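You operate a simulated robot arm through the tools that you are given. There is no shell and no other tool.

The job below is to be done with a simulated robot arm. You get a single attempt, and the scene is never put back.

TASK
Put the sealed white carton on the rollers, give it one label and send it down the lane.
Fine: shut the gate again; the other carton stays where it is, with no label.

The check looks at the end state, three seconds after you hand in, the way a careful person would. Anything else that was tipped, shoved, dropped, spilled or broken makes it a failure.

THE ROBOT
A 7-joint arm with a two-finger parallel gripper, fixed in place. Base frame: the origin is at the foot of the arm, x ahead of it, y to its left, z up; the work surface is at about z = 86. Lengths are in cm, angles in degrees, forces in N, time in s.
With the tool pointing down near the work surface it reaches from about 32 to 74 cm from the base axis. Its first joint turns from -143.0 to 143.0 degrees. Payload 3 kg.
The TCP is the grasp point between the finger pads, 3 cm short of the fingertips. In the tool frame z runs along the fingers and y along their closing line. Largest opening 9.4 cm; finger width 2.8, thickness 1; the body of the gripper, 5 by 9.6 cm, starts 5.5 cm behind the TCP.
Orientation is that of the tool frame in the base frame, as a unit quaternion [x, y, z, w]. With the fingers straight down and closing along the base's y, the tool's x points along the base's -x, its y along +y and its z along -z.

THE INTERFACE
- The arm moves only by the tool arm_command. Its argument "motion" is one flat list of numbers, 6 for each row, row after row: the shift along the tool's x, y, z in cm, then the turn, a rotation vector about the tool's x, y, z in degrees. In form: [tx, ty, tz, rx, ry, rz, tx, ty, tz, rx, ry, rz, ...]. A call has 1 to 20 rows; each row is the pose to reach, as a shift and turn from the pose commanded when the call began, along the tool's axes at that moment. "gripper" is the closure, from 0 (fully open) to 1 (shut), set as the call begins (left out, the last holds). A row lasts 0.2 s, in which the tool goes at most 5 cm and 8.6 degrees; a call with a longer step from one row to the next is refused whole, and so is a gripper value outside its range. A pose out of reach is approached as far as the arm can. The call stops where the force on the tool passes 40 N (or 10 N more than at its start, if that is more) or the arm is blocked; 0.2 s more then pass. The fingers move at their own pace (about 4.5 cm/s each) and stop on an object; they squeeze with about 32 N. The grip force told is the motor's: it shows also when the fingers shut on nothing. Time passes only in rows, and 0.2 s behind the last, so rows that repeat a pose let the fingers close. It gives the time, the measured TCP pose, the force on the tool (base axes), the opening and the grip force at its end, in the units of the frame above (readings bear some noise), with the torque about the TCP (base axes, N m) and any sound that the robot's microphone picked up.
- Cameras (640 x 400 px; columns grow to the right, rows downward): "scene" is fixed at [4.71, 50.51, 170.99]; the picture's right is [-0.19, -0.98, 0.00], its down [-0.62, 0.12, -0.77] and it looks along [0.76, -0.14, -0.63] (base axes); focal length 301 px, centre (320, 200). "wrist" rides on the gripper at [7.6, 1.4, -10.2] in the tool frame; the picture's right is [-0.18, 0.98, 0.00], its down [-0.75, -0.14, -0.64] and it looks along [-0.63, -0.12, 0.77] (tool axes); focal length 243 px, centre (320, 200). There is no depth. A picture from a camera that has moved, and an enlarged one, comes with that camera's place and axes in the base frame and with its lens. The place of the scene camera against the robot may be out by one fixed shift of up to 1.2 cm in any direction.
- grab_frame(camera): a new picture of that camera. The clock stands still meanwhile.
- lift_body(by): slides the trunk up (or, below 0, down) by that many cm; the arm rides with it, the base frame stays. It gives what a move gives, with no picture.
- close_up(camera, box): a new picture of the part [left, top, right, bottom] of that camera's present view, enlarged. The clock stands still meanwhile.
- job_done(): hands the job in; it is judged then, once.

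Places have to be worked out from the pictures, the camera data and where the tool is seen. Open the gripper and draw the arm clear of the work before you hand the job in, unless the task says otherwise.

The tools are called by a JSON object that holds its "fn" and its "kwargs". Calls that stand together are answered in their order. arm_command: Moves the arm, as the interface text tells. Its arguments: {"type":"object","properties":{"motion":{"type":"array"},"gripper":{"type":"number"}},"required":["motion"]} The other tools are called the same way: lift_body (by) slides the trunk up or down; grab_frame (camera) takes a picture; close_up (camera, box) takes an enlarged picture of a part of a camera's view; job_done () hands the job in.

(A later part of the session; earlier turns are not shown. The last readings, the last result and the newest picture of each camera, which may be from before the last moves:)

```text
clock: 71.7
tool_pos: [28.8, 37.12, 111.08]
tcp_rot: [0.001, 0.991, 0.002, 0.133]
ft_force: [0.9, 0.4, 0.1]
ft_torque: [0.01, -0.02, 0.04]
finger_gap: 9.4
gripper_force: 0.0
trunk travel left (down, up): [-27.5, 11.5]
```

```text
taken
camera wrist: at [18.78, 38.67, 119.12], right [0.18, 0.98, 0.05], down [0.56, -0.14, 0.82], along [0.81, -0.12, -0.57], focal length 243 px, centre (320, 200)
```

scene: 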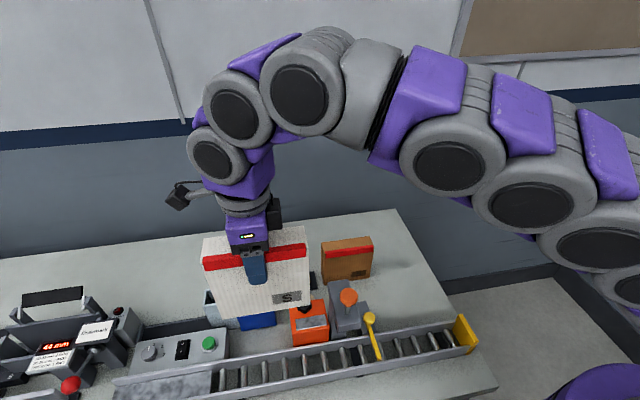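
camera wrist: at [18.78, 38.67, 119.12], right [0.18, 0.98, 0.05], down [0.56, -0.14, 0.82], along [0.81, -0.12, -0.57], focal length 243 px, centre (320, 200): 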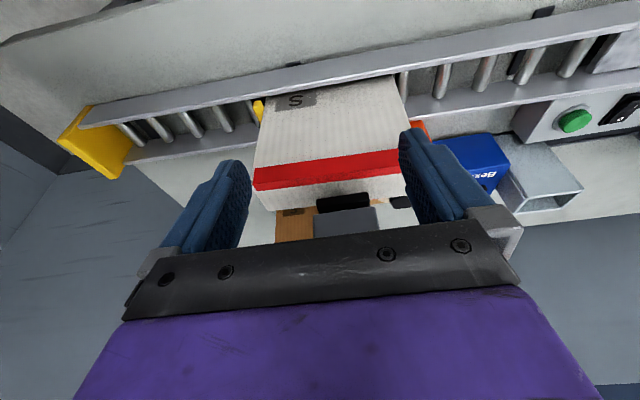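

{"fn": "close_up", "kwargs": {"camera": "wrist", "box": [290, 160, 400, 220]}}

{"fn": "close_up", "kwargs": {"camera": "wrist", "box": [315, 175, 365, 210]}}

```text
5.82 times, centred on (345, 190) of wrist
camera zoom: at [18.78, 38.67, 119.12], right [0.18, 0.98, 0.05], down [0.56, -0.14, 0.82], along [0.81, -0.12, -0.57], focal length 1412 px, centre (174, 258)
```

zoom: 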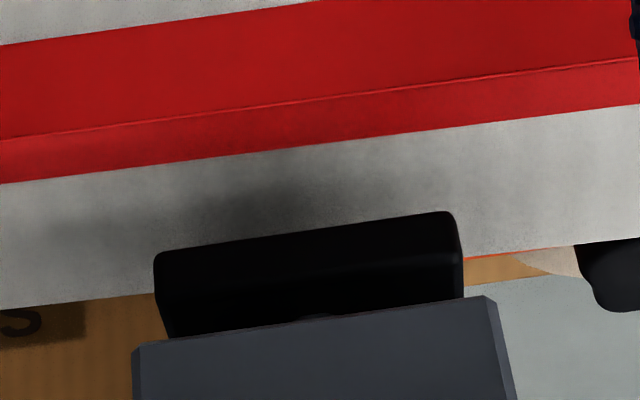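

```text
11.43 times, centred on (340, 192) of wrist
camera zoom: at [18.78, 38.67, 119.12], right [0.18, 0.98, 0.05], down [0.56, -0.14, 0.82], along [0.81, -0.12, -0.57], focal length 2773 px, centre (91, 286)
```

zoom: 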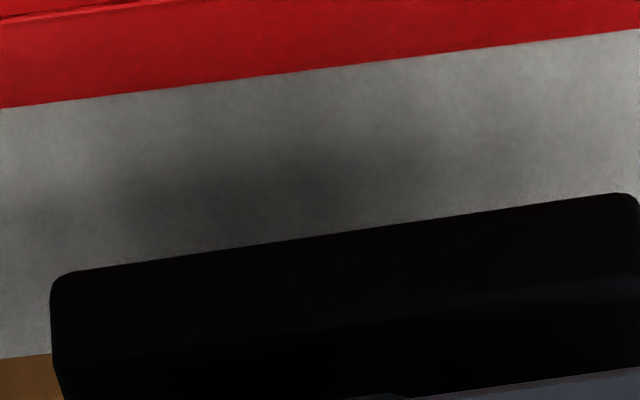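

Clearly no label on the carton. I look closely at the other devices — the blue "Bexholt" box, the orange unit and the press — for markings.

{"fn": "close_up", "kwargs": {"camera": "scene", "box": [225, 280, 290, 335]}}

{"fn": "close_up", "kwargs": {"camera": "scene", "box": [283, 285, 343, 350]}}

{"fn": "close_up", "kwargs": {"camera": "scene", "box": [0, 280, 140, 400]}}

{"fn": "close_up", "kwargs": {"camera": "scene", "box": [200, 260, 330, 310]}}

```text
7.27 times, centred on (258, 308) of scene
camera zoom: at [4.71, 50.51, 170.99], right [-0.19, -0.98, 0.0], down [-0.62, 0.12, -0.77], along [0.76, -0.14, -0.63], focal length 2188 px, centre (774, -582)
```

zoom: 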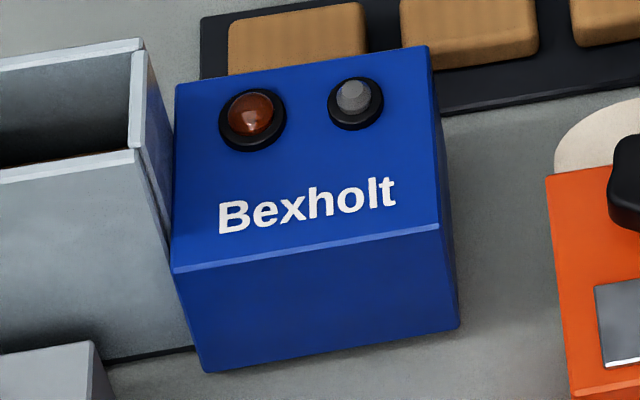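

```text
6.15 times, centred on (313, 318) of scene
camera zoom: at [4.71, 50.51, 170.99], right [-0.19, -0.98, 0.0], down [-0.62, 0.12, -0.77], along [0.76, -0.14, -0.63], focal length 1851 px, centre (363, -523)
```

zoom: 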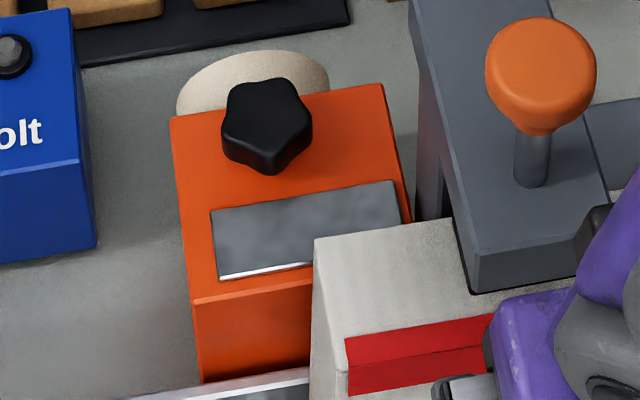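

```text
3.33 times, centred on (70, 340) of scene
camera zoom: at [4.71, 50.51, 170.99], right [-0.19, -0.98, 0.0], down [-0.62, 0.12, -0.77], along [0.76, -0.14, -0.63], focal length 1003 px, centre (1153, -267)
```

zoom: 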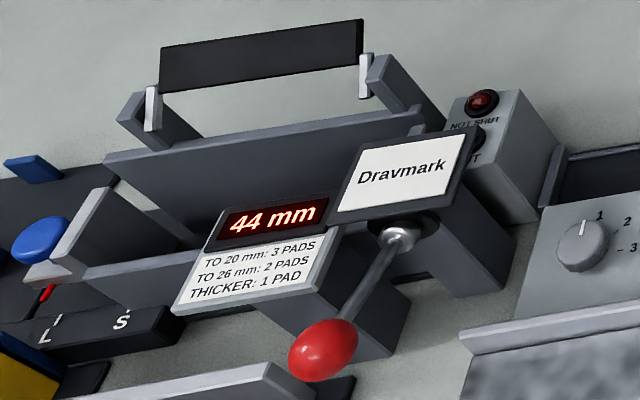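

```text
4.92 times, centred on (265, 285) of scene
camera zoom: at [4.71, 50.51, 170.99], right [-0.19, -0.98, 0.0], down [-0.62, 0.12, -0.77], along [0.76, -0.14, -0.63], focal length 1481 px, centre (591, -218)
```

zoom: 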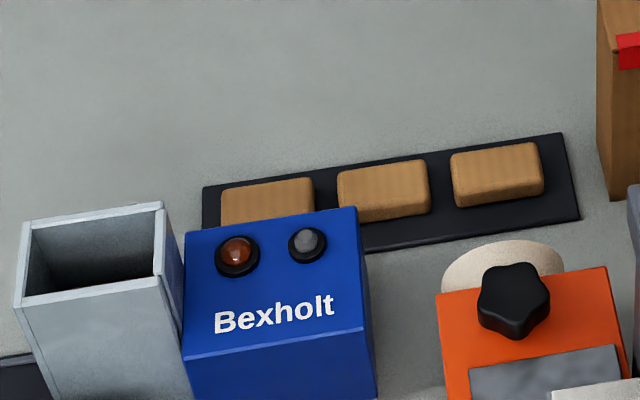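

No markings explain it. The orange unit with roll, star knob and tear-edge plate looks like the label feeder beside the press, so I go up and over to inspect its knob and plate from directly above.

{"fn": "arm_command", "kwargs": {"motion": [-0.9, 0.8, -3.3, 0, 3, 0, -1.8, 1.6, -6.6, 0, 6, 0, -2.7, 2.4, -9.9, 0, 9, 0, -3.6, 3.2, -13.2, 0, 12, 0, -4.4, 4, -16.4, 0, 15, 0, -4.4, 4, -16.4, 0, 15, 0]}}

{"fn": "arm_command", "kwargs": {"motion": [-2.5, 2, 0, 0, 0, 0, -6, 4, 0, 0, 0, 0, -10, 5, 0, 0, 0, 0, -14, 5, 1, 0, 0, 0, -17.5, 5, 4, 0, 0, 0, -18.9, 5, 8, 0, 0, 0, -18.9, 5, 10, 0, 0, 0, -18.9, 5, 10, 0, 0, 0]}}

{"fn": "grab_frame", "kwargs": {"camera": "wrist"}}

{"fn": "close_up", "kwargs": {"camera": "wrist", "box": [260, 20, 400, 170]}}

```text
clock: 73.1
tool_pos: [28.69, 41.12, 128.09]
tcp_rot: [0.0, 1.0, 0.0, 0.001]
ft_force: [-0.6, -0.7, 0.3]
ft_torque: [0.01, -0.01, 0.02]
finger_gap: 9.41
gripper_force: 0.0
trunk travel left (down, up): [-27.5, 11.5]
```

```text
clock: 74.9
tool_pos: [47.36, 46.09, 117.9]
tcp_rot: [0.0, 1.0, 0.001, 0.001]
ft_force: [-0.1, 0.0, 0.3]
ft_torque: [0.02, 0.02, 0.01]
finger_gap: 9.4
gripper_force: 0.1
trunk travel left (down, up): [-27.5, 11.5]
```

```text
taken
camera wrist: at [39.7, 47.55, 128.32], right [0.18, 0.98, 0.0], down [0.75, -0.14, 0.64], along [0.63, -0.12, -0.76], focal length 243 px, centre (320, 200)
```

wrist: 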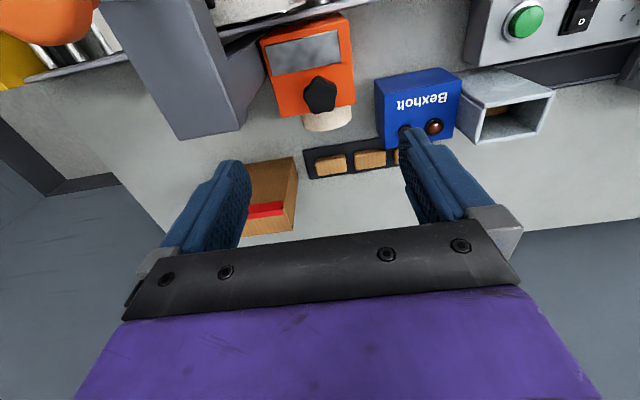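

```text
2.67 times, centred on (330, 95) of wrist
camera zoom: at [39.7, 47.55, 128.32], right [0.18, 0.98, 0.0], down [0.75, -0.14, 0.64], along [0.63, -0.12, -0.76], focal length 647 px, centre (293, 480)
```

zoom: 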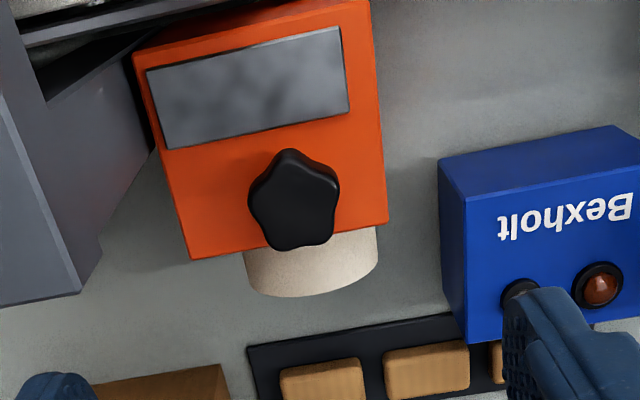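

The star knob is centred at (47.7, 46.1), orange top at z ≈ 98.7. I pre-close the fingers to about 5.6 cm and descend around the knob, with a small yaw for clearance from the press column.

{"fn": "arm_command", "kwargs": {"motion": [0, 0, 0, 0, 0, 5, -0.1, 0, 2, 0, 0, 10, -0.1, 0, 5, 0, 0, 10, -0.1, 0, 8, 0, 0, 10, -0.1, 0, 11, 0, 0, 10, -0.1, 0, 11, 0, 0, 10], "gripper": 0.4}}

{"fn": "close_up", "kwargs": {"camera": "wrist", "box": [220, 20, 420, 200]}}

{"fn": "close_up", "kwargs": {"camera": "scene", "box": [270, 255, 370, 345]}}

```text
clock: 76.3
tool_pos: [47.7, 46.03, 107.02]
tcp_rot: [0.087, 0.996, 0.001, 0.001]
ft_force: [-0.6, 0.0, 0.1]
ft_torque: [-0.01, 0.01, 0.03]
finger_gap: 5.64
gripper_force: 0.0
trunk travel left (down, up): [-27.5, 11.5]
```

```text
2.22 times, centred on (320, 110) of wrist
camera zoom: at [40.47, 48.81, 117.42], right [0.35, 0.94, 0.0], down [0.71, -0.27, 0.64], along [0.6, -0.22, -0.76], focal length 539 px, centre (320, 400)
```

zoom: 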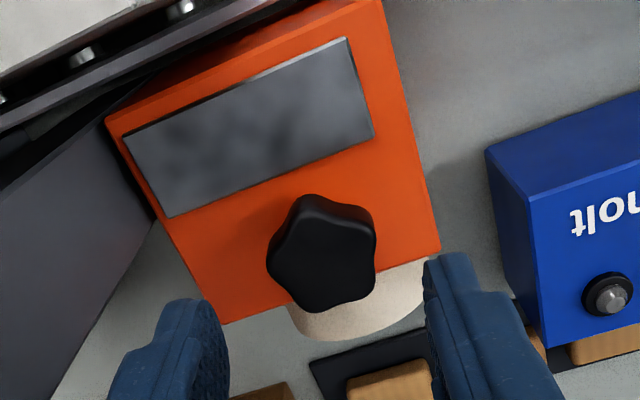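

```text
4.44 times, centred on (320, 300) of scene
camera zoom: at [4.71, 50.51, 170.99], right [-0.19, -0.98, 0.0], down [-0.62, 0.12, -0.77], along [0.76, -0.14, -0.63], focal length 1337 px, centre (320, -244)
```

zoom: 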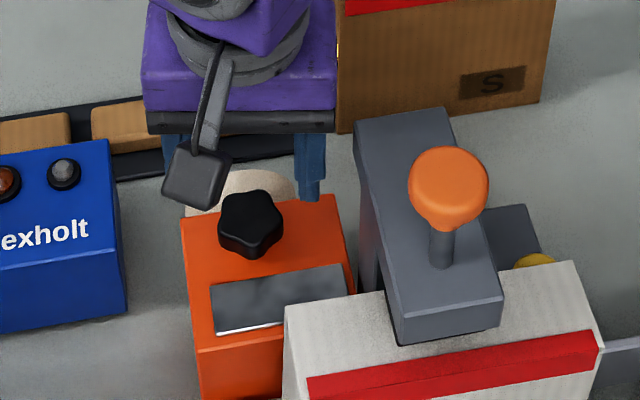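

The fingers straddle the knob. I descend to TCP z ≈ 102.4 in small steps.

{"fn": "arm_command", "kwargs": {"motion": [0, 0, 1.5, 0, 0, 0, 0, 0, 3, 0, 0, 0, 0, 0, 4, 0, 0, 0, 0, 0, 4.6, 0, 0, 0, 0, 0, 4.6, 0, 0, 0]}}

{"fn": "close_up", "kwargs": {"camera": "scene", "box": [270, 255, 370, 345]}}

{"fn": "close_up", "kwargs": {"camera": "wrist", "box": [220, 20, 420, 220]}}

```text
clock: 77.5
tool_pos: [47.7, 45.85, 102.41]
tcp_rot: [0.086, 0.996, 0.001, 0.002]
ft_force: [1.7, -0.8, -0.4]
ft_torque: [0.03, 0.01, 0.05]
finger_gap: 5.62
gripper_force: 0.0
trunk travel left (down, up): [-27.5, 11.5]
```

```text
4.44 times, centred on (320, 300) of scene
camera zoom: at [4.71, 50.51, 170.99], right [-0.19, -0.98, 0.0], down [-0.62, 0.12, -0.77], along [0.76, -0.14, -0.63], focal length 1337 px, centre (320, -244)
```

zoom: 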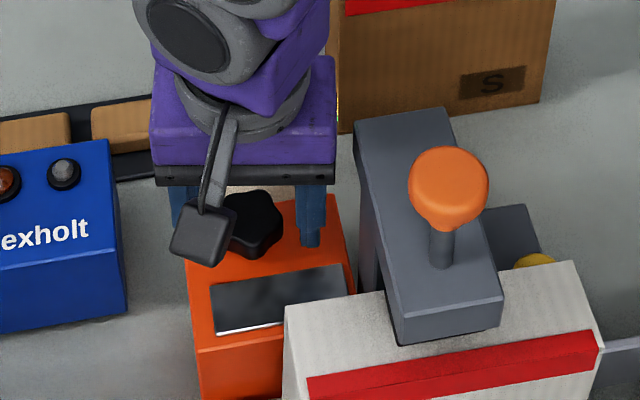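

```text
2.00 times, centred on (320, 120) of wrist
camera zoom: at [40.46, 48.78, 112.82], right [0.35, 0.94, 0.0], down [0.72, -0.27, 0.64], along [0.6, -0.22, -0.77], focal length 485 px, centre (320, 360)
```

zoom: 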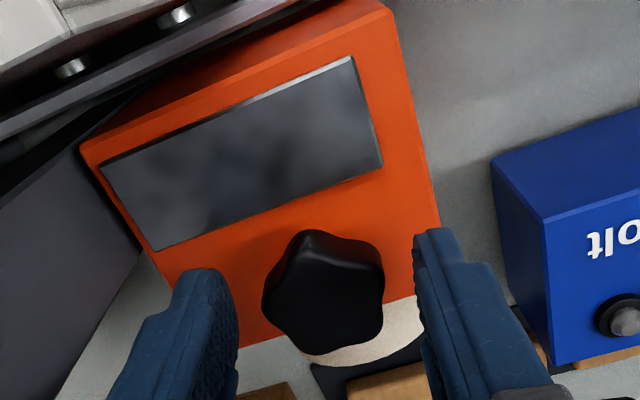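

The knob sits centrally between the fingers. I close on it.

{"fn": "arm_command", "kwargs": {"motion": [0, 0, 0, 0, 0, 0, 0, 0, 0, 0, 0, 0, 0, 0, 0, 0, 0, 0, 0, 0, 0, 0, 0, 0], "gripper": 1}}

```text
clock: 78.5
tool_pos: [47.72, 46.11, 102.48]
tcp_rot: [0.087, 0.996, 0.002, 0.002]
ft_force: [2.4, 7.6, 2.5]
ft_torque: [0.28, 0.01, 0.01]
finger_gap: 3.58
gripper_force: 45.0
trunk travel left (down, up): [-27.5, 11.5]
```

Gripped at 3.6 cm. I turn it clockwise (seen from above) in steps, listening for a click and watching torque.

{"fn": "arm_command", "kwargs": {"motion": [0, 0, 0, 0, 0, 6, 0, 0, 0, 0, 0, 12, 0, 0, 0, 0, 0, 18, 0, 0, 0, 0, 0, 24, 0, 0, 0, 0, 0, 24]}}

{"fn": "close_up", "kwargs": {"camera": "scene", "box": [270, 255, 370, 345]}}

```text
clock: 79.7
tool_pos: [47.81, 46.24, 102.52]
tcp_rot: [0.293, 0.956, 0.002, 0.003]
ft_force: [11.0, 20.4, 7.6]
ft_torque: [0.19, -0.68, 0.1]
finger_gap: 3.53
gripper_force: 44.5
trunk travel left (down, up): [-27.5, 11.5]
```

```text
4.44 times, centred on (320, 300) of scene
camera zoom: at [4.71, 50.51, 170.99], right [-0.19, -0.98, 0.0], down [-0.62, 0.12, -0.77], along [0.76, -0.14, -0.63], focal length 1337 px, centre (320, -244)
```

zoom: 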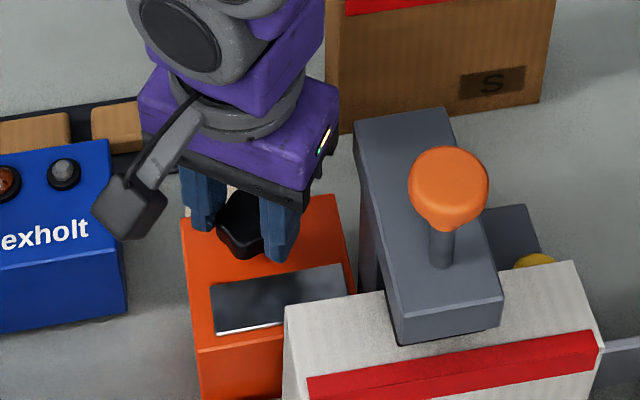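

The knob turns along with the gripper (little torque). I continue clockwise, trimming the sideways load slightly.

{"fn": "arm_command", "kwargs": {"motion": [0, 0.1, 0, 0, 0, 7, 0, 0.15, 0, 0, 0, 14, 0, 0.15, 0, 0, 0, 21, 0, 0.15, 0, 0, 0, 28, 0, 0.15, 0, 0, 0, 28]}}

{"fn": "close_up", "kwargs": {"camera": "scene", "box": [270, 255, 370, 345]}}

```text
clock: 80.9
tool_pos: [48.04, 46.35, 102.45]
tcp_rot: [0.516, 0.857, 0.003, 0.002]
ft_force: [20.6, 30.5, 11.9]
ft_torque: [0.6, -0.9, 0.1]
finger_gap: 3.55
gripper_force: 44.9
trunk travel left (down, up): [-27.5, 11.5]
```

```text
4.44 times, centred on (320, 300) of scene
camera zoom: at [4.71, 50.51, 170.99], right [-0.19, -0.98, 0.0], down [-0.62, 0.12, -0.77], along [0.76, -0.14, -0.63], focal length 1337 px, centre (320, -244)
```

zoom: 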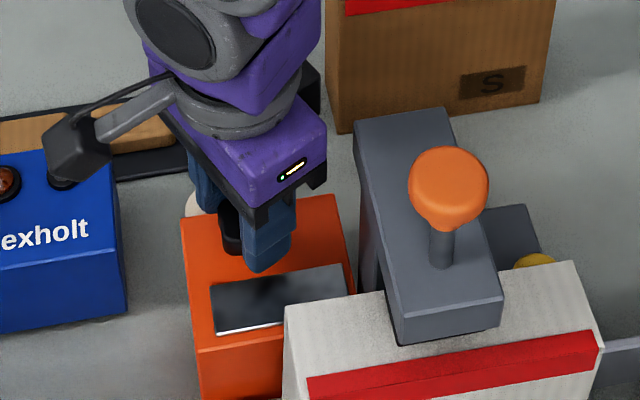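

Sideways load has grown because the five-lobed knob is held off its axis. I shift the tool along the load to relax it, then continue turning.

{"fn": "arm_command", "kwargs": {"motion": [0, 0.15, 0, 0, 0, 0, 0, 0.28, 0, 0, 0, 0, 0, 0.28, 0, 0, 0, 0]}}

```text
clock: 81.7
tool_pos: [47.94, 46.42, 102.42]
tcp_rot: [0.515, 0.857, 0.002, 0.001]
ft_force: [11.2, 28.0, 12.2]
ft_torque: [0.97, 0.12, 0.12]
finger_gap: 3.56
gripper_force: 44.6
trunk travel left (down, up): [-27.5, 11.5]
```

The machine itself has not moved. I relax the remaining +y load by shifting the tool a little toward +y.

{"fn": "arm_command", "kwargs": {"motion": [0.13, 0.07, 0, 0, 0, 0, 0.265, 0.14, 0, 0, 0, 0, 0.265, 0.14, 0, 0, 0, 0]}}

{"fn": "close_up", "kwargs": {"camera": "wrist", "box": [220, 20, 420, 220]}}

```text
clock: 82.5
tool_pos: [48.07, 46.37, 102.37]
tcp_rot: [0.515, 0.857, 0.001, 0.001]
ft_force: [5.7, 10.9, 7.8]
ft_torque: [-0.8, -0.14, 0.04]
finger_gap: 3.55
gripper_force: 44.9
trunk travel left (down, up): [-27.5, 11.5]
```

```text
2.00 times, centred on (320, 120) of wrist
camera zoom: at [45.7, 53.9, 112.82], right [0.95, 0.3, 0.0], down [0.23, -0.73, 0.64], along [0.19, -0.61, -0.77], focal length 485 px, centre (320, 360)
```

zoom: 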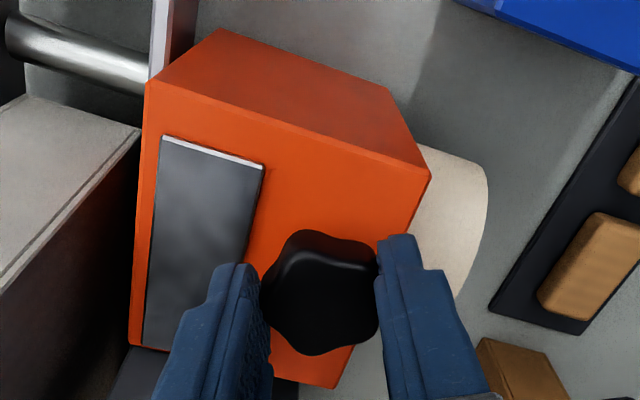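

The load is down and the knob has turned with the fingers (~52°), with no click yet and the plate unchanged. I continue clockwise to −90° yaw.

{"fn": "arm_command", "kwargs": {"motion": [-0.02, 0.04, 0, 0, 0, 7, -0.04, 0.07, 0, 0, 0, 14, -0.06, 0.11, 0, 0, 0, 21, -0.07, 0.14, 0, 0, 0, 28, -0.07, 0.14, 0, 0, 0, 28]}}

{"fn": "close_up", "kwargs": {"camera": "wrist", "box": [220, 20, 420, 220]}}

{"fn": "close_up", "kwargs": {"camera": "scene", "box": [270, 255, 370, 345]}}

```text
clock: 83.7
tool_pos: [48.07, 46.41, 102.41]
tcp_rot: [0.708, 0.706, 0.002, 0.0]
ft_force: [2.4, -3.0, 2.2]
ft_torque: [-1.25, 0.22, 0.01]
finger_gap: 3.53
gripper_force: 45.1
trunk travel left (down, up): [-27.5, 11.5]
```

```text
2.00 times, centred on (320, 120) of wrist
camera zoom: at [49.66, 54.15, 112.84], right [0.98, -0.19, 0.0], down [-0.14, -0.75, 0.64], along [-0.12, -0.63, -0.77], focal length 485 px, centre (320, 360)
```

zoom: 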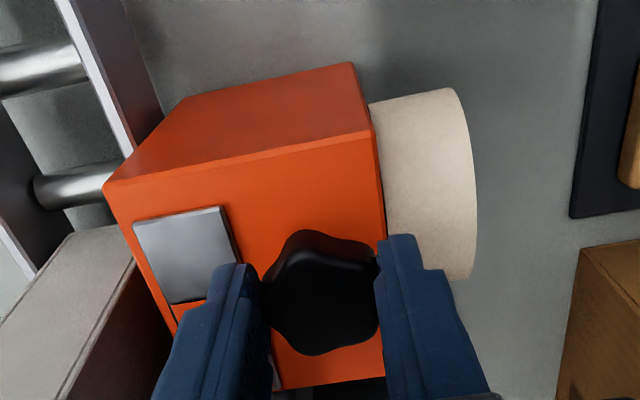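

```text
4.44 times, centred on (320, 300) of scene
camera zoom: at [4.71, 50.51, 170.99], right [-0.19, -0.98, 0.0], down [-0.62, 0.12, -0.77], along [0.76, -0.14, -0.63], focal length 1337 px, centre (320, -244)
```

zoom: 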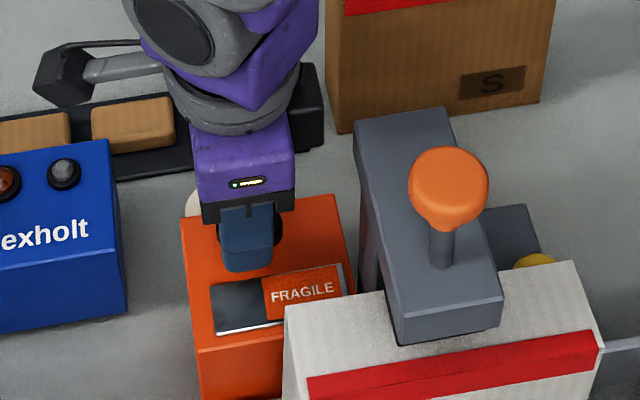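

A "FRAGILE" label has come out on the metal plate. I stop turning, open the fingers and lift off the knob to look at it.

{"fn": "arm_command", "kwargs": {"motion": [0, 0, 0, 0, 0, 0, 0, 0, 0, 0, 0, 0, 0, 0, -1, 0, 0, 0, 0, 0, -4, 0, 0, 0, 0, 0, -8, 0, 0, 0, 0, 0, -12, 0, 0, 0, 0, 0, -12, 0, 0, 0], "gripper": 0.4}}

{"fn": "grab_frame", "kwargs": {"camera": "wrist"}}

{"fn": "close_up", "kwargs": {"camera": "scene", "box": [285, 290, 345, 345]}}

```text
clock: 85.3
tool_pos: [48.22, 46.45, 114.76]
tcp_rot: [0.708, 0.707, 0.001, 0.001]
ft_force: [1.5, 0.0, 0.0]
ft_torque: [-0.01, 0.02, 0.01]
finger_gap: 5.63
gripper_force: 0.0
trunk travel left (down, up): [-27.5, 11.5]
```

```text
taken
camera wrist: at [49.62, 54.11, 125.0], right [0.98, -0.18, 0.0], down [-0.14, -0.75, 0.64], along [-0.12, -0.63, -0.77], focal length 243 px, centre (320, 200)
```

wrist: 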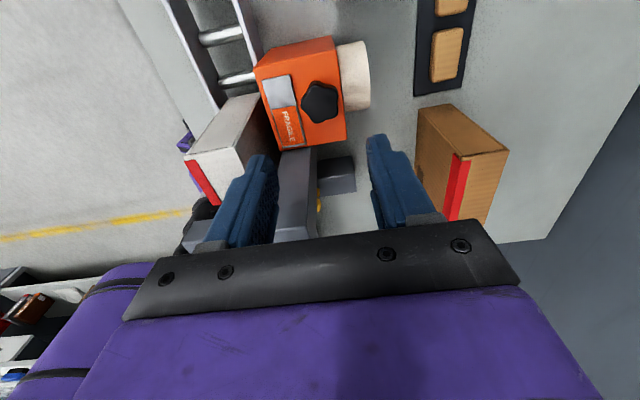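

```text
7.27 times, centred on (315, 318) of scene
camera zoom: at [4.71, 50.51, 170.99], right [-0.19, -0.98, 0.0], down [-0.62, 0.12, -0.77], along [0.76, -0.14, -0.63], focal length 2188 px, centre (356, -654)
```

zoom: 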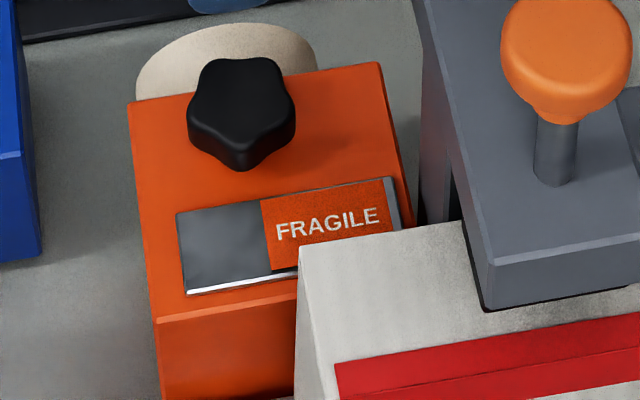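

{"fn": "close_up", "kwargs": {"camera": "wrist", "box": [245, 60, 345, 160]}}

{"fn": "close_up", "kwargs": {"camera": "wrist", "box": [180, 80, 340, 200]}}

```text
4.00 times, centred on (295, 110) of wrist
camera zoom: at [49.62, 54.11, 125.0], right [0.98, -0.18, 0.0], down [-0.14, -0.75, 0.64], along [-0.12, -0.63, -0.77], focal length 970 px, centre (420, 560)
```

zoom: 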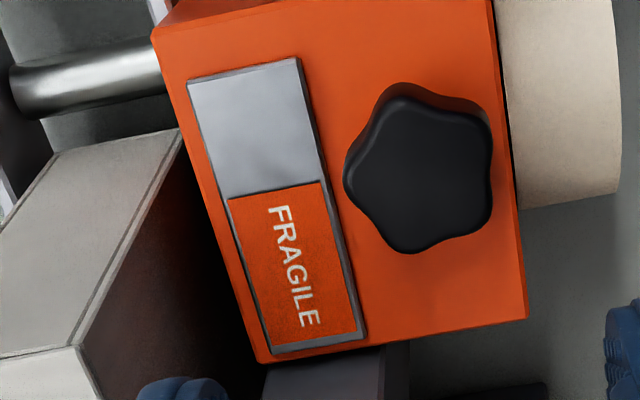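

```text
3.33 times, centred on (260, 140) of wrist
camera zoom: at [49.62, 54.11, 125.0], right [0.98, -0.18, 0.0], down [-0.14, -0.75, 0.64], along [-0.12, -0.63, -0.77], focal length 809 px, centre (520, 400)
```

zoom: 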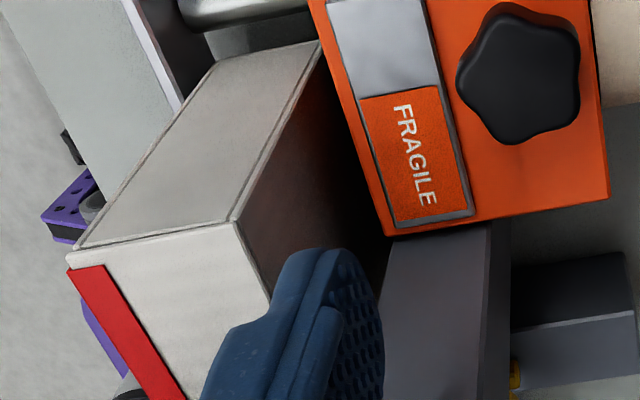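

A single FRAGILE label now lies ready on the plate. The press next to it should apply it to the carton under the pad, so I go back above the plunger with closed fingers.

{"fn": "arm_command", "kwargs": {"motion": [0, 0, -3.5, 0, 0, 0, 0, 0, -7, 0, 0, 0, 0, 0, -10.5, 0, 0, 0, 0, 0, -14, 0, 0, 0, -2, -2.65, -14, 0, 0, 0, -4.1, -5.3, -14, 0, 0, 0, -6.2, -8, -14, 0, 0, 0, -8.25, -10.6, -14, 0, 0, 0, -8.25, -10.6, -14, 0, 0, 0, -8.25, -10.6, -14, 0, 0, 0], "gripper": 1}}

{"fn": "grab_frame", "kwargs": {"camera": "wrist"}}

```text
clock: 87.5
tool_pos: [37.53, 38.3, 128.47]
tcp_rot: [0.707, 0.707, 0.003, 0.0]
ft_force: [-0.3, 0.0, -0.2]
ft_torque: [-0.01, -0.01, -0.02]
finger_gap: 0.01
gripper_force: 32.2
trunk travel left (down, up): [-27.5, 11.5]
```

```text
taken
camera wrist: at [38.81, 46.05, 138.83], right [0.98, -0.18, 0.0], down [-0.14, -0.75, 0.64], along [-0.12, -0.63, -0.77], focal length 243 px, centre (320, 200)
```

wrist: 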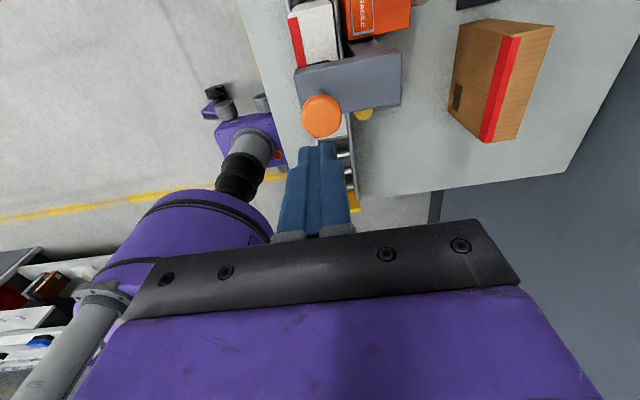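

I am over the plunger again at (37.5, 38.3). I lower to just above contact (TCP ≈ 121.6).

{"fn": "arm_command", "kwargs": {"motion": [0, 0, 3, 0, 0, 0, 0, 0, 5.5, 0, 0, 0, 0, 0, 6.8, 0, 0, 0, 0, 0, 6.8, 0, 0, 0]}}

{"fn": "arm_command", "kwargs": {"motion": [0, 0, 0.25, 0, 0, 0, 0, 0, 0.5, 0, 0, 0, 0, 0, 0.75, 0, 0, 0, 0, 0, 1, 0, 0, 0, 0, 0, 1.25, 0, 0, 0]}}

```text
clock: 88.5
tool_pos: [37.42, 38.27, 121.56]
tcp_rot: [0.707, 0.707, 0.002, 0.0]
ft_force: [-0.1, -0.7, 0.1]
ft_torque: [0.03, -0.01, 0.0]
finger_gap: 0.02
gripper_force: 32.4
trunk travel left (down, up): [-27.5, 11.5]
```

```text
clock: 89.7
tool_pos: [37.52, 38.29, 120.43]
tcp_rot: [0.708, 0.707, 0.002, 0.001]
ft_force: [-1.0, 0.6, 2.6]
ft_torque: [-0.03, 0.04, 0.01]
finger_gap: 0.0
gripper_force: 31.7
trunk travel left (down, up): [-27.5, 11.5]
```

The plunger is engaged at 2.6 N. I press on steadily to the click.

{"fn": "arm_command", "kwargs": {"motion": [0, 0, 0.2, 0, 0, 0, 0, 0, 0.4, 0, 0, 0, 0, 0, 0.6, 0, 0, 0, 0, 0, 0.8, 0, 0, 0]}}

{"fn": "close_up", "kwargs": {"camera": "scene", "box": [285, 280, 400, 355]}}

```text
clock: 90.7
tool_pos: [37.52, 38.24, 119.54]
tcp_rot: [0.708, 0.707, 0.002, 0.002]
ft_force: [-0.5, 1.1, 8.6]
ft_torque: [0.01, 0.03, -0.1]
finger_gap: 0.01
gripper_force: 32.0
trunk travel left (down, up): [-27.5, 11.5]
heard: click
```

```text
5.33 times, centred on (342, 318) of scene
camera zoom: at [4.71, 50.51, 170.99], right [-0.19, -0.98, 0.0], down [-0.62, 0.12, -0.77], along [0.76, -0.14, -0.63], focal length 1604 px, centre (200, -427)
```

zoom: 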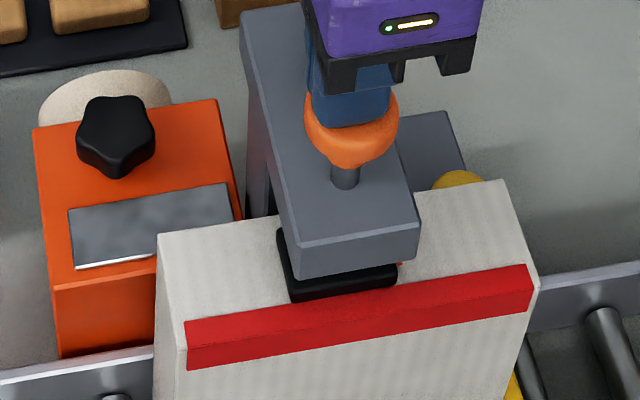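

Click — the label has left the plate and an orange edge shows beside the pad on the carton top. I release in one smooth lift, without pressing further.

{"fn": "arm_command", "kwargs": {"motion": [0, 0, -1, 0, 0, 0, 0, 0, -3.5, 0, 0, 0, 0, 0, -7, 0, 0, 0, 0, 0, -11, 0, 0, 0, 0, 0, -11, 0, 0, 0]}}

{"fn": "close_up", "kwargs": {"camera": "scene", "box": [285, 280, 400, 355]}}

{"fn": "close_up", "kwargs": {"camera": "wrist", "box": [220, 0, 420, 150]}}

```text
clock: 91.9
tool_pos: [37.84, 38.13, 130.51]
tcp_rot: [0.707, 0.707, 0.0, 0.0]
ft_force: [-0.4, 0.0, -0.8]
ft_torque: [0.02, -0.01, 0.0]
finger_gap: 0.0
gripper_force: 31.7
trunk travel left (down, up): [-27.5, 11.5]
```

```text
5.33 times, centred on (342, 318) of scene
camera zoom: at [4.71, 50.51, 170.99], right [-0.19, -0.98, 0.0], down [-0.62, 0.12, -0.77], along [0.76, -0.14, -0.63], focal length 1604 px, centre (200, -427)
```

zoom: 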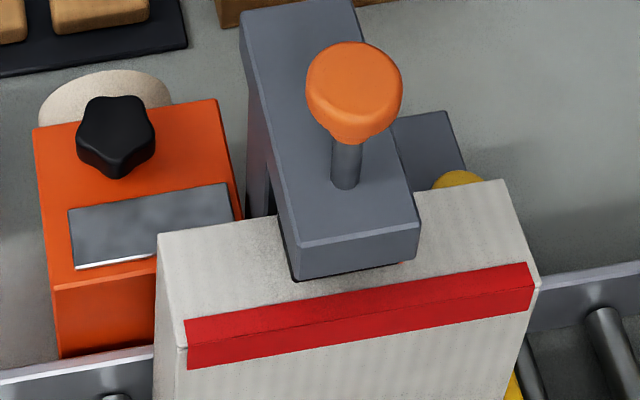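

```text
2.67 times, centred on (320, 75) of wrist
camera zoom: at [39.22, 45.84, 140.94], right [0.98, -0.18, 0.0], down [-0.14, -0.75, 0.64], along [-0.12, -0.63, -0.77], focal length 647 px, centre (320, 533)
```

zoom: 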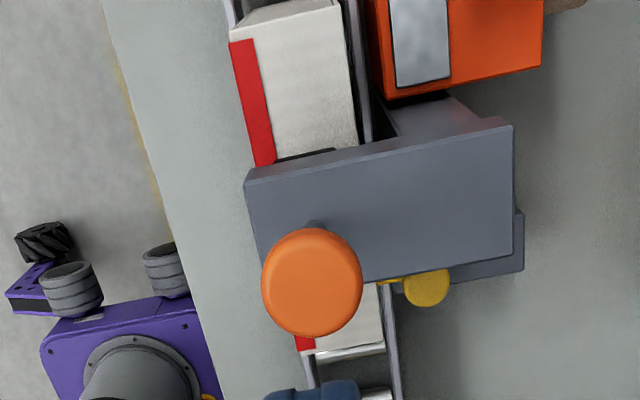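

The label is on. Next the gate: I swing back to the downstream side and yaw to +90°.

{"fn": "arm_command", "kwargs": {"motion": [-1, 0.3, 0, 0, 0, -8.2, -3, 1, 0, 0, 0, -16.4, -5, 1.6, 0, 0, 0, -24.6, -7, 2.2, 0, 0, 0, -32.8, -9, 2.8, 0, 0, 0, -41, -11, 3.5, 0, 0, 0, -49.2, -13, 4.1, 0, 0, 0, -57.4, -15, 4.7, 0, 0, 0, -65.6, -17, 5.4, 0, 0, 0, -73.8, -19, 6, 0, 0, 0, -82, -20.3, 6.4, 0, 0, 0, -90]}}

{"fn": "arm_command", "kwargs": {"motion": [0, 0, 0, 0, 0, -8.2, 0, 0, 0, 0, 0, -16.4, 0, 0, 0, 0, 0, -24.6, 0, 0, 0, 0, 0, -32.8, 0, 0, 0, 0, 0, -41, 0, 0, 0, 0, 0, -49.2, 0, 0, 0, 0, 0, -57.4, 0, 0, 0, 0, 0, -65.6, 0, 0, 0, 0, 0, -73.8, 0, 0, 0, 0, 0, -82, 0, 0, 0, 0, 0, -90, 0, 0, 0, 0, 0, -90], "gripper": 0}}

{"fn": "arm_command", "kwargs": {"motion": [0.5, -0.3, 3.5, 0, -6, 0, 1, -0.6, 7, 0, -12, 0, 1.5, -1, 10.5, 0, -18, 0, 2, -1, 14, 0, -24, 0, 2, -1, 17, 0, -30, 0, 2, -1, 17, 0, -30, 0]}}

{"fn": "grab_frame", "kwargs": {"camera": "wrist"}}

```text
clock: 94.3
tool_pos: [44.07, 17.89, 130.51]
tcp_rot: [-0.001, 1.0, 0.002, 0.001]
ft_force: [0.4, -0.2, 0.0]
ft_torque: [0.01, 0.02, 0.02]
finger_gap: 0.0
gripper_force: 32.4
trunk travel left (down, up): [-27.5, 11.5]
```

```text
clock: 96.9
tool_pos: [43.84, 18.0, 130.49]
tcp_rot: [0.708, -0.706, 0.0, -0.001]
ft_force: [-0.7, 0.2, -0.3]
ft_torque: [0.0, -0.02, -0.01]
finger_gap: 9.37
gripper_force: 0.1
trunk travel left (down, up): [-27.5, 11.5]
```

```text
clock: 98.3
tool_pos: [44.96, 16.14, 113.49]
tcp_rot: [0.683, -0.683, -0.182, -0.186]
ft_force: [0.8, -0.1, 0.1]
ft_torque: [-0.01, 0.02, -0.02]
finger_gap: 9.42
gripper_force: 0.0
trunk travel left (down, up): [-27.5, 11.5]
```

```text
taken
camera wrist: at [43.4, 4.54, 118.65], right [-0.98, 0.16, 0.09], down [0.14, 0.33, 0.93], along [0.12, 0.93, -0.34], focal length 243 px, centre (320, 200)
```

wrist: 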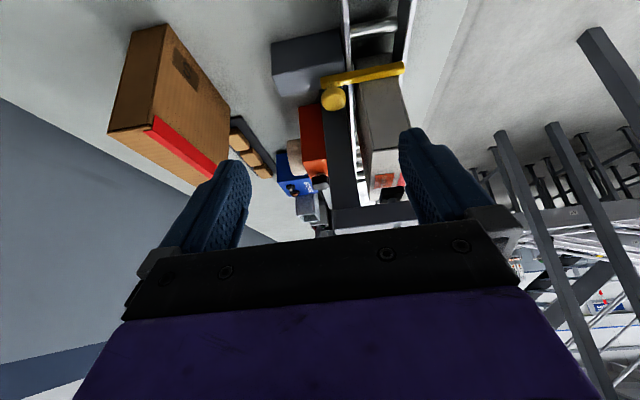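

{"fn": "close_up", "kwargs": {"camera": "wrist", "box": [265, 20, 425, 130]}}

{"fn": "close_up", "kwargs": {"camera": "wrist", "box": [345, 140, 415, 210]}}

```text
3.64 times, centred on (345, 75) of wrist
camera zoom: at [43.4, 4.54, 118.65], right [-0.98, 0.16, 0.09], down [0.14, 0.33, 0.93], along [0.12, 0.93, -0.34], focal length 882 px, centre (229, 654)
```

zoom: 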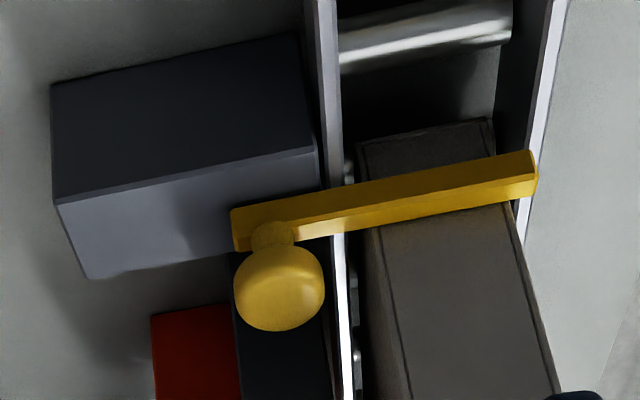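

```text
5.71 times, centred on (380, 175) of wrist
camera zoom: at [43.4, 4.54, 118.65], right [-0.98, 0.16, 0.09], down [0.14, 0.33, 0.93], along [0.12, 0.93, -0.34], focal length 1386 px, centre (-23, 343)
```

zoom: 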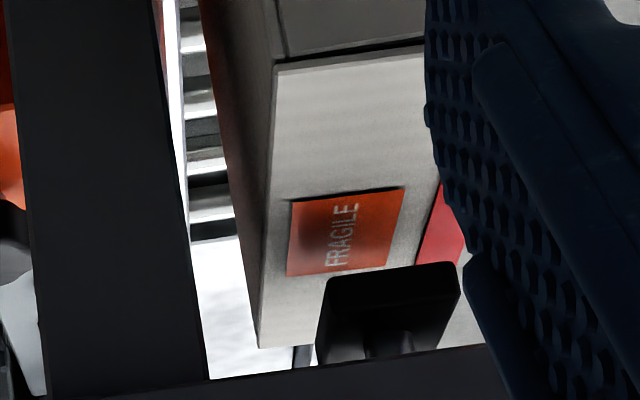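

The carton top carries exactly one FRAGILE label. Now the gate knob is at about (43.7, 29.7, 95.6); I approach it with the tool tilted 30° so the gripper body stays clear of the carton, first to a pre-grasp point.

{"fn": "arm_command", "kwargs": {"motion": [-0.7, 0.3, 3.4, 0, 0, 0, -1.4, 0.6, 6.8, 0, 0, 0, -2.1, 0.9, 10.2, 0, 0, 0, -2.78, 1.25, 13.38, 0, 0, 0, -2.78, 1.25, 13.38, 0, 0, 0], "gripper": 0.52}}

{"fn": "grab_frame", "kwargs": {"camera": "wrist"}}

{"fn": "close_up", "kwargs": {"camera": "wrist", "box": [240, 40, 420, 200]}}

{"fn": "close_up", "kwargs": {"camera": "scene", "box": [320, 270, 440, 370]}}

```text
clock: 99.5
tool_pos: [43.74, 25.04, 103.38]
tcp_rot: [0.683, -0.683, -0.182, -0.185]
ft_force: [-0.2, -0.1, 0.4]
ft_torque: [0.01, 0.0, -0.01]
finger_gap: 4.5
gripper_force: 0.1
trunk travel left (down, up): [-27.5, 11.5]
```

```text
taken
camera wrist: at [42.33, 13.47, 108.54], right [-0.98, 0.16, 0.09], down [0.14, 0.33, 0.93], along [0.12, 0.93, -0.35], focal length 243 px, centre (320, 200)
```

wrist: 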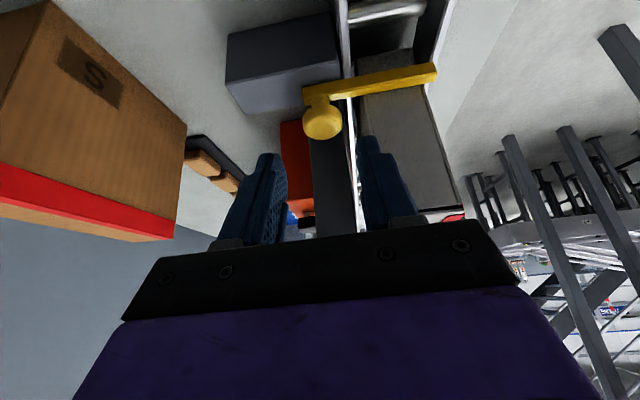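

```text
2.50 times, centred on (330, 120) of wrist
camera zoom: at [42.33, 13.47, 108.54], right [-0.98, 0.16, 0.09], down [0.14, 0.33, 0.93], along [0.12, 0.93, -0.35], focal length 606 px, centre (295, 400)
```

zoom: 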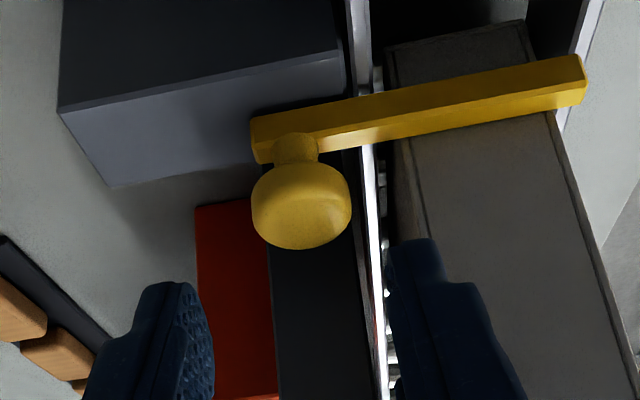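

```text
4.00 times, centred on (380, 320) of scene
camera zoom: at [4.71, 50.51, 170.99], right [-0.19, -0.98, 0.0], down [-0.62, 0.12, -0.77], along [0.76, -0.14, -0.63], focal length 1203 px, centre (80, -280)
```

zoom: 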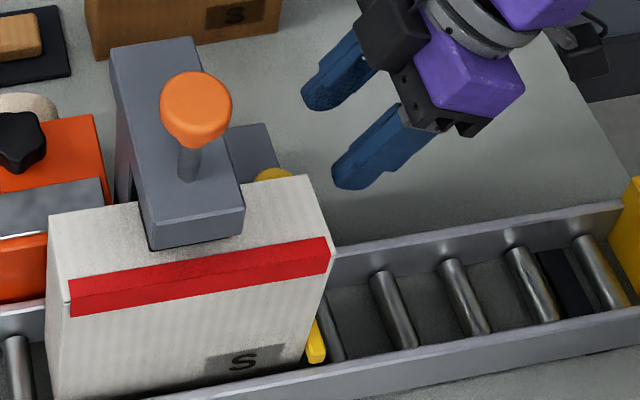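

The knob is centred between the fingers (ball ≈ (43.6, 29.4, 95.9)). I slide in along the tool axis.

{"fn": "arm_command", "kwargs": {"motion": [0, 0.05, 2, 0, 0, 0, 0, 0.1, 4, 0, 0, 0, 0, 0.1, 6, 0, 0, 0, 0, 0.1, 7.6, 0, 0, 0, 0, 0.1, 7.6, 0, 0, 0]}}

{"fn": "close_up", "kwargs": {"camera": "wrist", "box": [240, 40, 420, 200]}}

{"fn": "close_up", "kwargs": {"camera": "scene", "box": [320, 270, 440, 370]}}

```text
clock: 100.7
tool_pos: [43.65, 28.85, 96.93]
tcp_rot: [0.683, -0.683, -0.182, -0.186]
ft_force: [1.5, -0.5, 11.1]
ft_torque: [0.05, 0.29, -0.15]
finger_gap: 4.47
gripper_force: 0.1
trunk travel left (down, up): [-27.5, 11.5]
```

```text
2.50 times, centred on (330, 120) of wrist
camera zoom: at [42.23, 17.26, 102.05], right [-0.98, 0.16, 0.09], down [0.14, 0.33, 0.93], along [0.12, 0.93, -0.34], focal length 606 px, centre (295, 400)
```

zoom: 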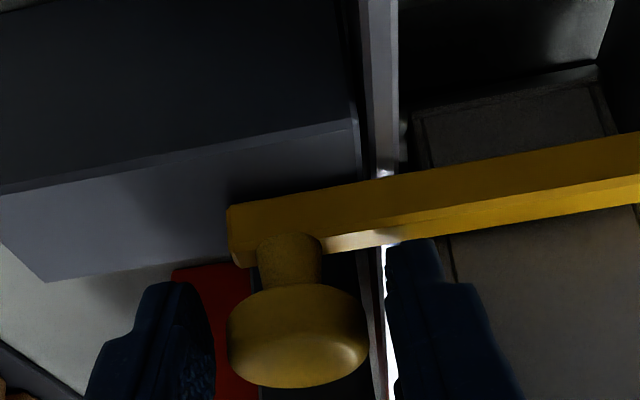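

```text
4.00 times, centred on (380, 320) of scene
camera zoom: at [4.71, 50.51, 170.99], right [-0.19, -0.98, 0.0], down [-0.62, 0.12, -0.77], along [0.76, -0.14, -0.63], focal length 1203 px, centre (80, -280)
```

zoom: 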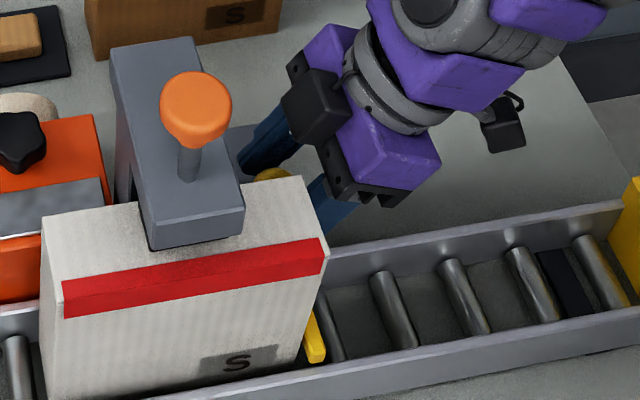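

The −x fingertip rests on the bar's top (11 N up), so I back off 0.6 cm along the tool axis.

{"fn": "arm_command", "kwargs": {"motion": [0, 0, -0.3, 0, 0, 0, 0, 0, -0.6, 0, 0, 0, 0, 0, -0.6, 0, 0, 0]}}

{"fn": "close_up", "kwargs": {"camera": "scene", "box": [320, 270, 440, 370]}}

{"fn": "close_up", "kwargs": {"camera": "wrist", "box": [240, 40, 440, 220]}}

```text
clock: 101.5
tool_pos: [43.71, 28.7, 97.41]
tcp_rot: [0.683, -0.683, -0.183, -0.184]
ft_force: [0.4, 0.5, -0.1]
ft_torque: [0.0, -0.03, 0.01]
finger_gap: 4.54
gripper_force: 0.0
trunk travel left (down, up): [-27.5, 11.5]
```

```text
4.00 times, centred on (380, 320) of scene
camera zoom: at [4.71, 50.51, 170.99], right [-0.19, -0.98, 0.0], down [-0.62, 0.12, -0.77], along [0.76, -0.14, -0.63], focal length 1203 px, centre (80, -280)
```

zoom: 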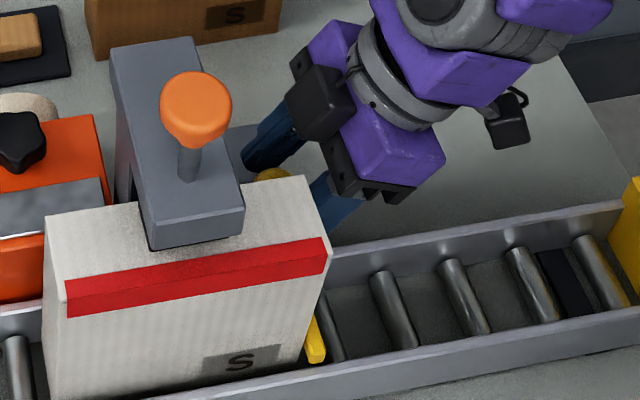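

```text
2.22 times, centred on (340, 130) of wrist
camera zoom: at [42.18, 17.07, 102.48], right [-0.98, 0.16, 0.09], down [0.14, 0.33, 0.93], along [0.12, 0.93, -0.35], focal length 539 px, centre (276, 356)
```

zoom: 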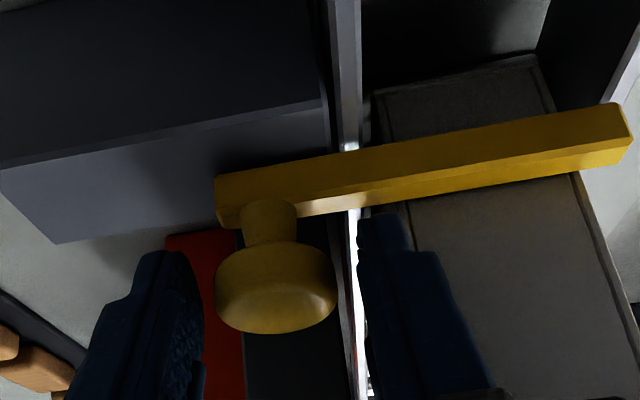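

Force is zero and the ball is between the fingers. I close on it.

{"fn": "arm_command", "kwargs": {"motion": [0, 0, 0, 0, 0, 0, 0, 0, 0, 0, 0, 0, 0, 0, 0, 0, 0, 0, 0, 0, 0, 0, 0, 0], "gripper": 1}}

{"fn": "close_up", "kwargs": {"camera": "wrist", "box": [240, 40, 440, 220]}}

```text
clock: 102.5
tool_pos: [43.62, 28.67, 97.37]
tcp_rot: [0.683, -0.682, -0.182, -0.185]
ft_force: [-0.5, -0.1, -0.5]
ft_torque: [0.03, 0.05, 0.08]
finger_gap: 3.15
gripper_force: 45.1
trunk travel left (down, up): [-27.5, 11.5]
```

```text
2.22 times, centred on (340, 130) of wrist
camera zoom: at [42.2, 17.05, 102.49], right [-0.98, 0.16, 0.09], down [0.14, 0.33, 0.93], along [0.12, 0.93, -0.35], focal length 539 px, centre (276, 356)
```

zoom: 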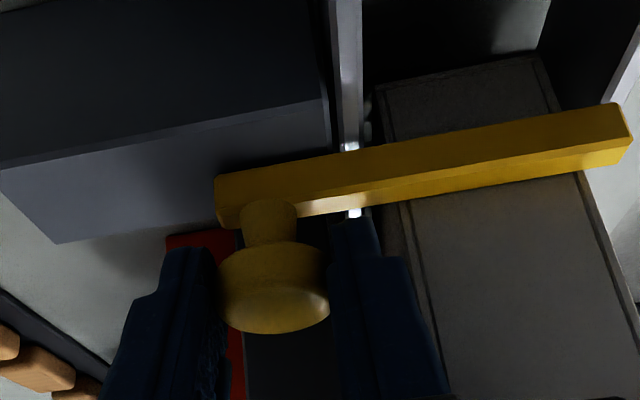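

Gripped (3.15 cm). I test the slide: 1 cm toward +x, watching the force.

{"fn": "arm_command", "kwargs": {"motion": [0, -0.3, 0, 0, 0, 0, 0, -0.6, 0, 0, 0, 0, 0, -1, 0, 0, 0, 0]}}

{"fn": "close_up", "kwargs": {"camera": "wrist", "box": [240, 40, 440, 220]}}

```text
clock: 103.3
tool_pos: [44.73, 28.68, 97.37]
tcp_rot: [-0.683, 0.683, 0.182, 0.184]
ft_force: [-0.6, 2.7, -2.3]
ft_torque: [-0.57, 0.09, -0.11]
finger_gap: 3.13
gripper_force: 45.2
trunk travel left (down, up): [-27.5, 11.5]
```

```text
2.22 times, centred on (340, 130) of wrist
camera zoom: at [43.19, 17.06, 102.49], right [-0.98, 0.16, 0.09], down [0.14, 0.33, 0.93], along [0.12, 0.93, -0.35], focal length 539 px, centre (276, 356)
```

zoom: 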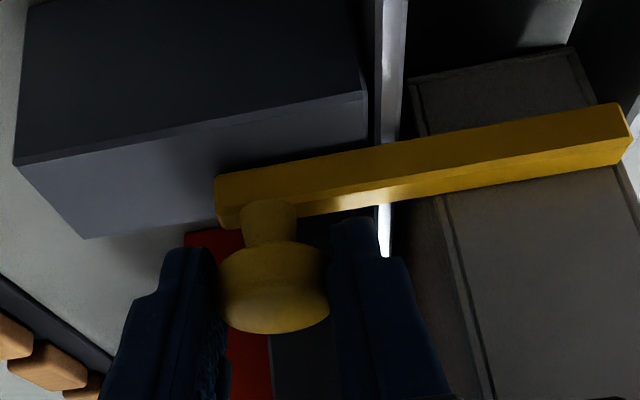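

It slides freely: a sliding bolt. I draw it on to about x = 51.7 so the bar clears the lane.

{"fn": "arm_command", "kwargs": {"motion": [0, -2.2, 0, 0, 0, 0, 0, -4.6, 0, 0, 0, 0, 0, -7, 0, 0, 0, 0, 0, -7, 0, 0, 0, 0]}}

{"fn": "close_up", "kwargs": {"camera": "scene", "box": [320, 260, 480, 380]}}

{"fn": "grab_frame", "kwargs": {"camera": "wrist"}}

```text
clock: 104.1
tool_pos: [50.65, 28.66, 97.28]
tcp_rot: [0.685, -0.679, -0.189, -0.182]
ft_force: [-5.2, 10.0, 5.8]
ft_torque: [0.16, 0.3, 0.43]
finger_gap: 3.13
gripper_force: 45.1
trunk travel left (down, up): [-27.5, 11.5]
stopped in row 4: the force on the tool passed its limit at 56 N (the readings are from after the stop); the commanded pose is now the measured one
```

```text
3.33 times, centred on (400, 320) of scene
camera zoom: at [4.71, 50.51, 170.99], right [-0.19, -0.98, 0.0], down [-0.62, 0.12, -0.77], along [0.76, -0.14, -0.63], focal length 1003 px, centre (53, -200)
```

zoom: 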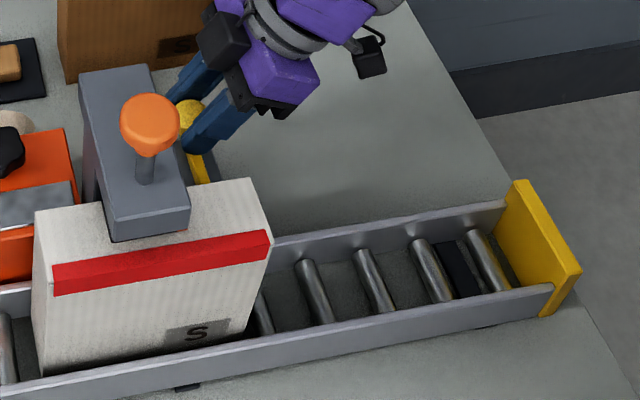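

```text
taken
camera wrist: at [49.36, 17.03, 102.41], right [-0.98, 0.15, 0.1], down [0.14, 0.33, 0.93], along [0.11, 0.93, -0.34], focal length 243 px, centre (320, 200)
```

wrist: 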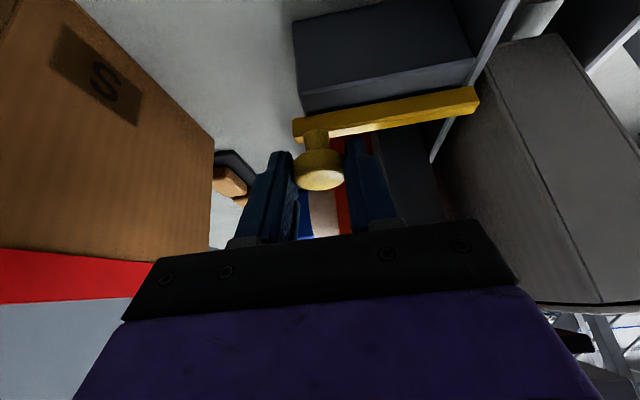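

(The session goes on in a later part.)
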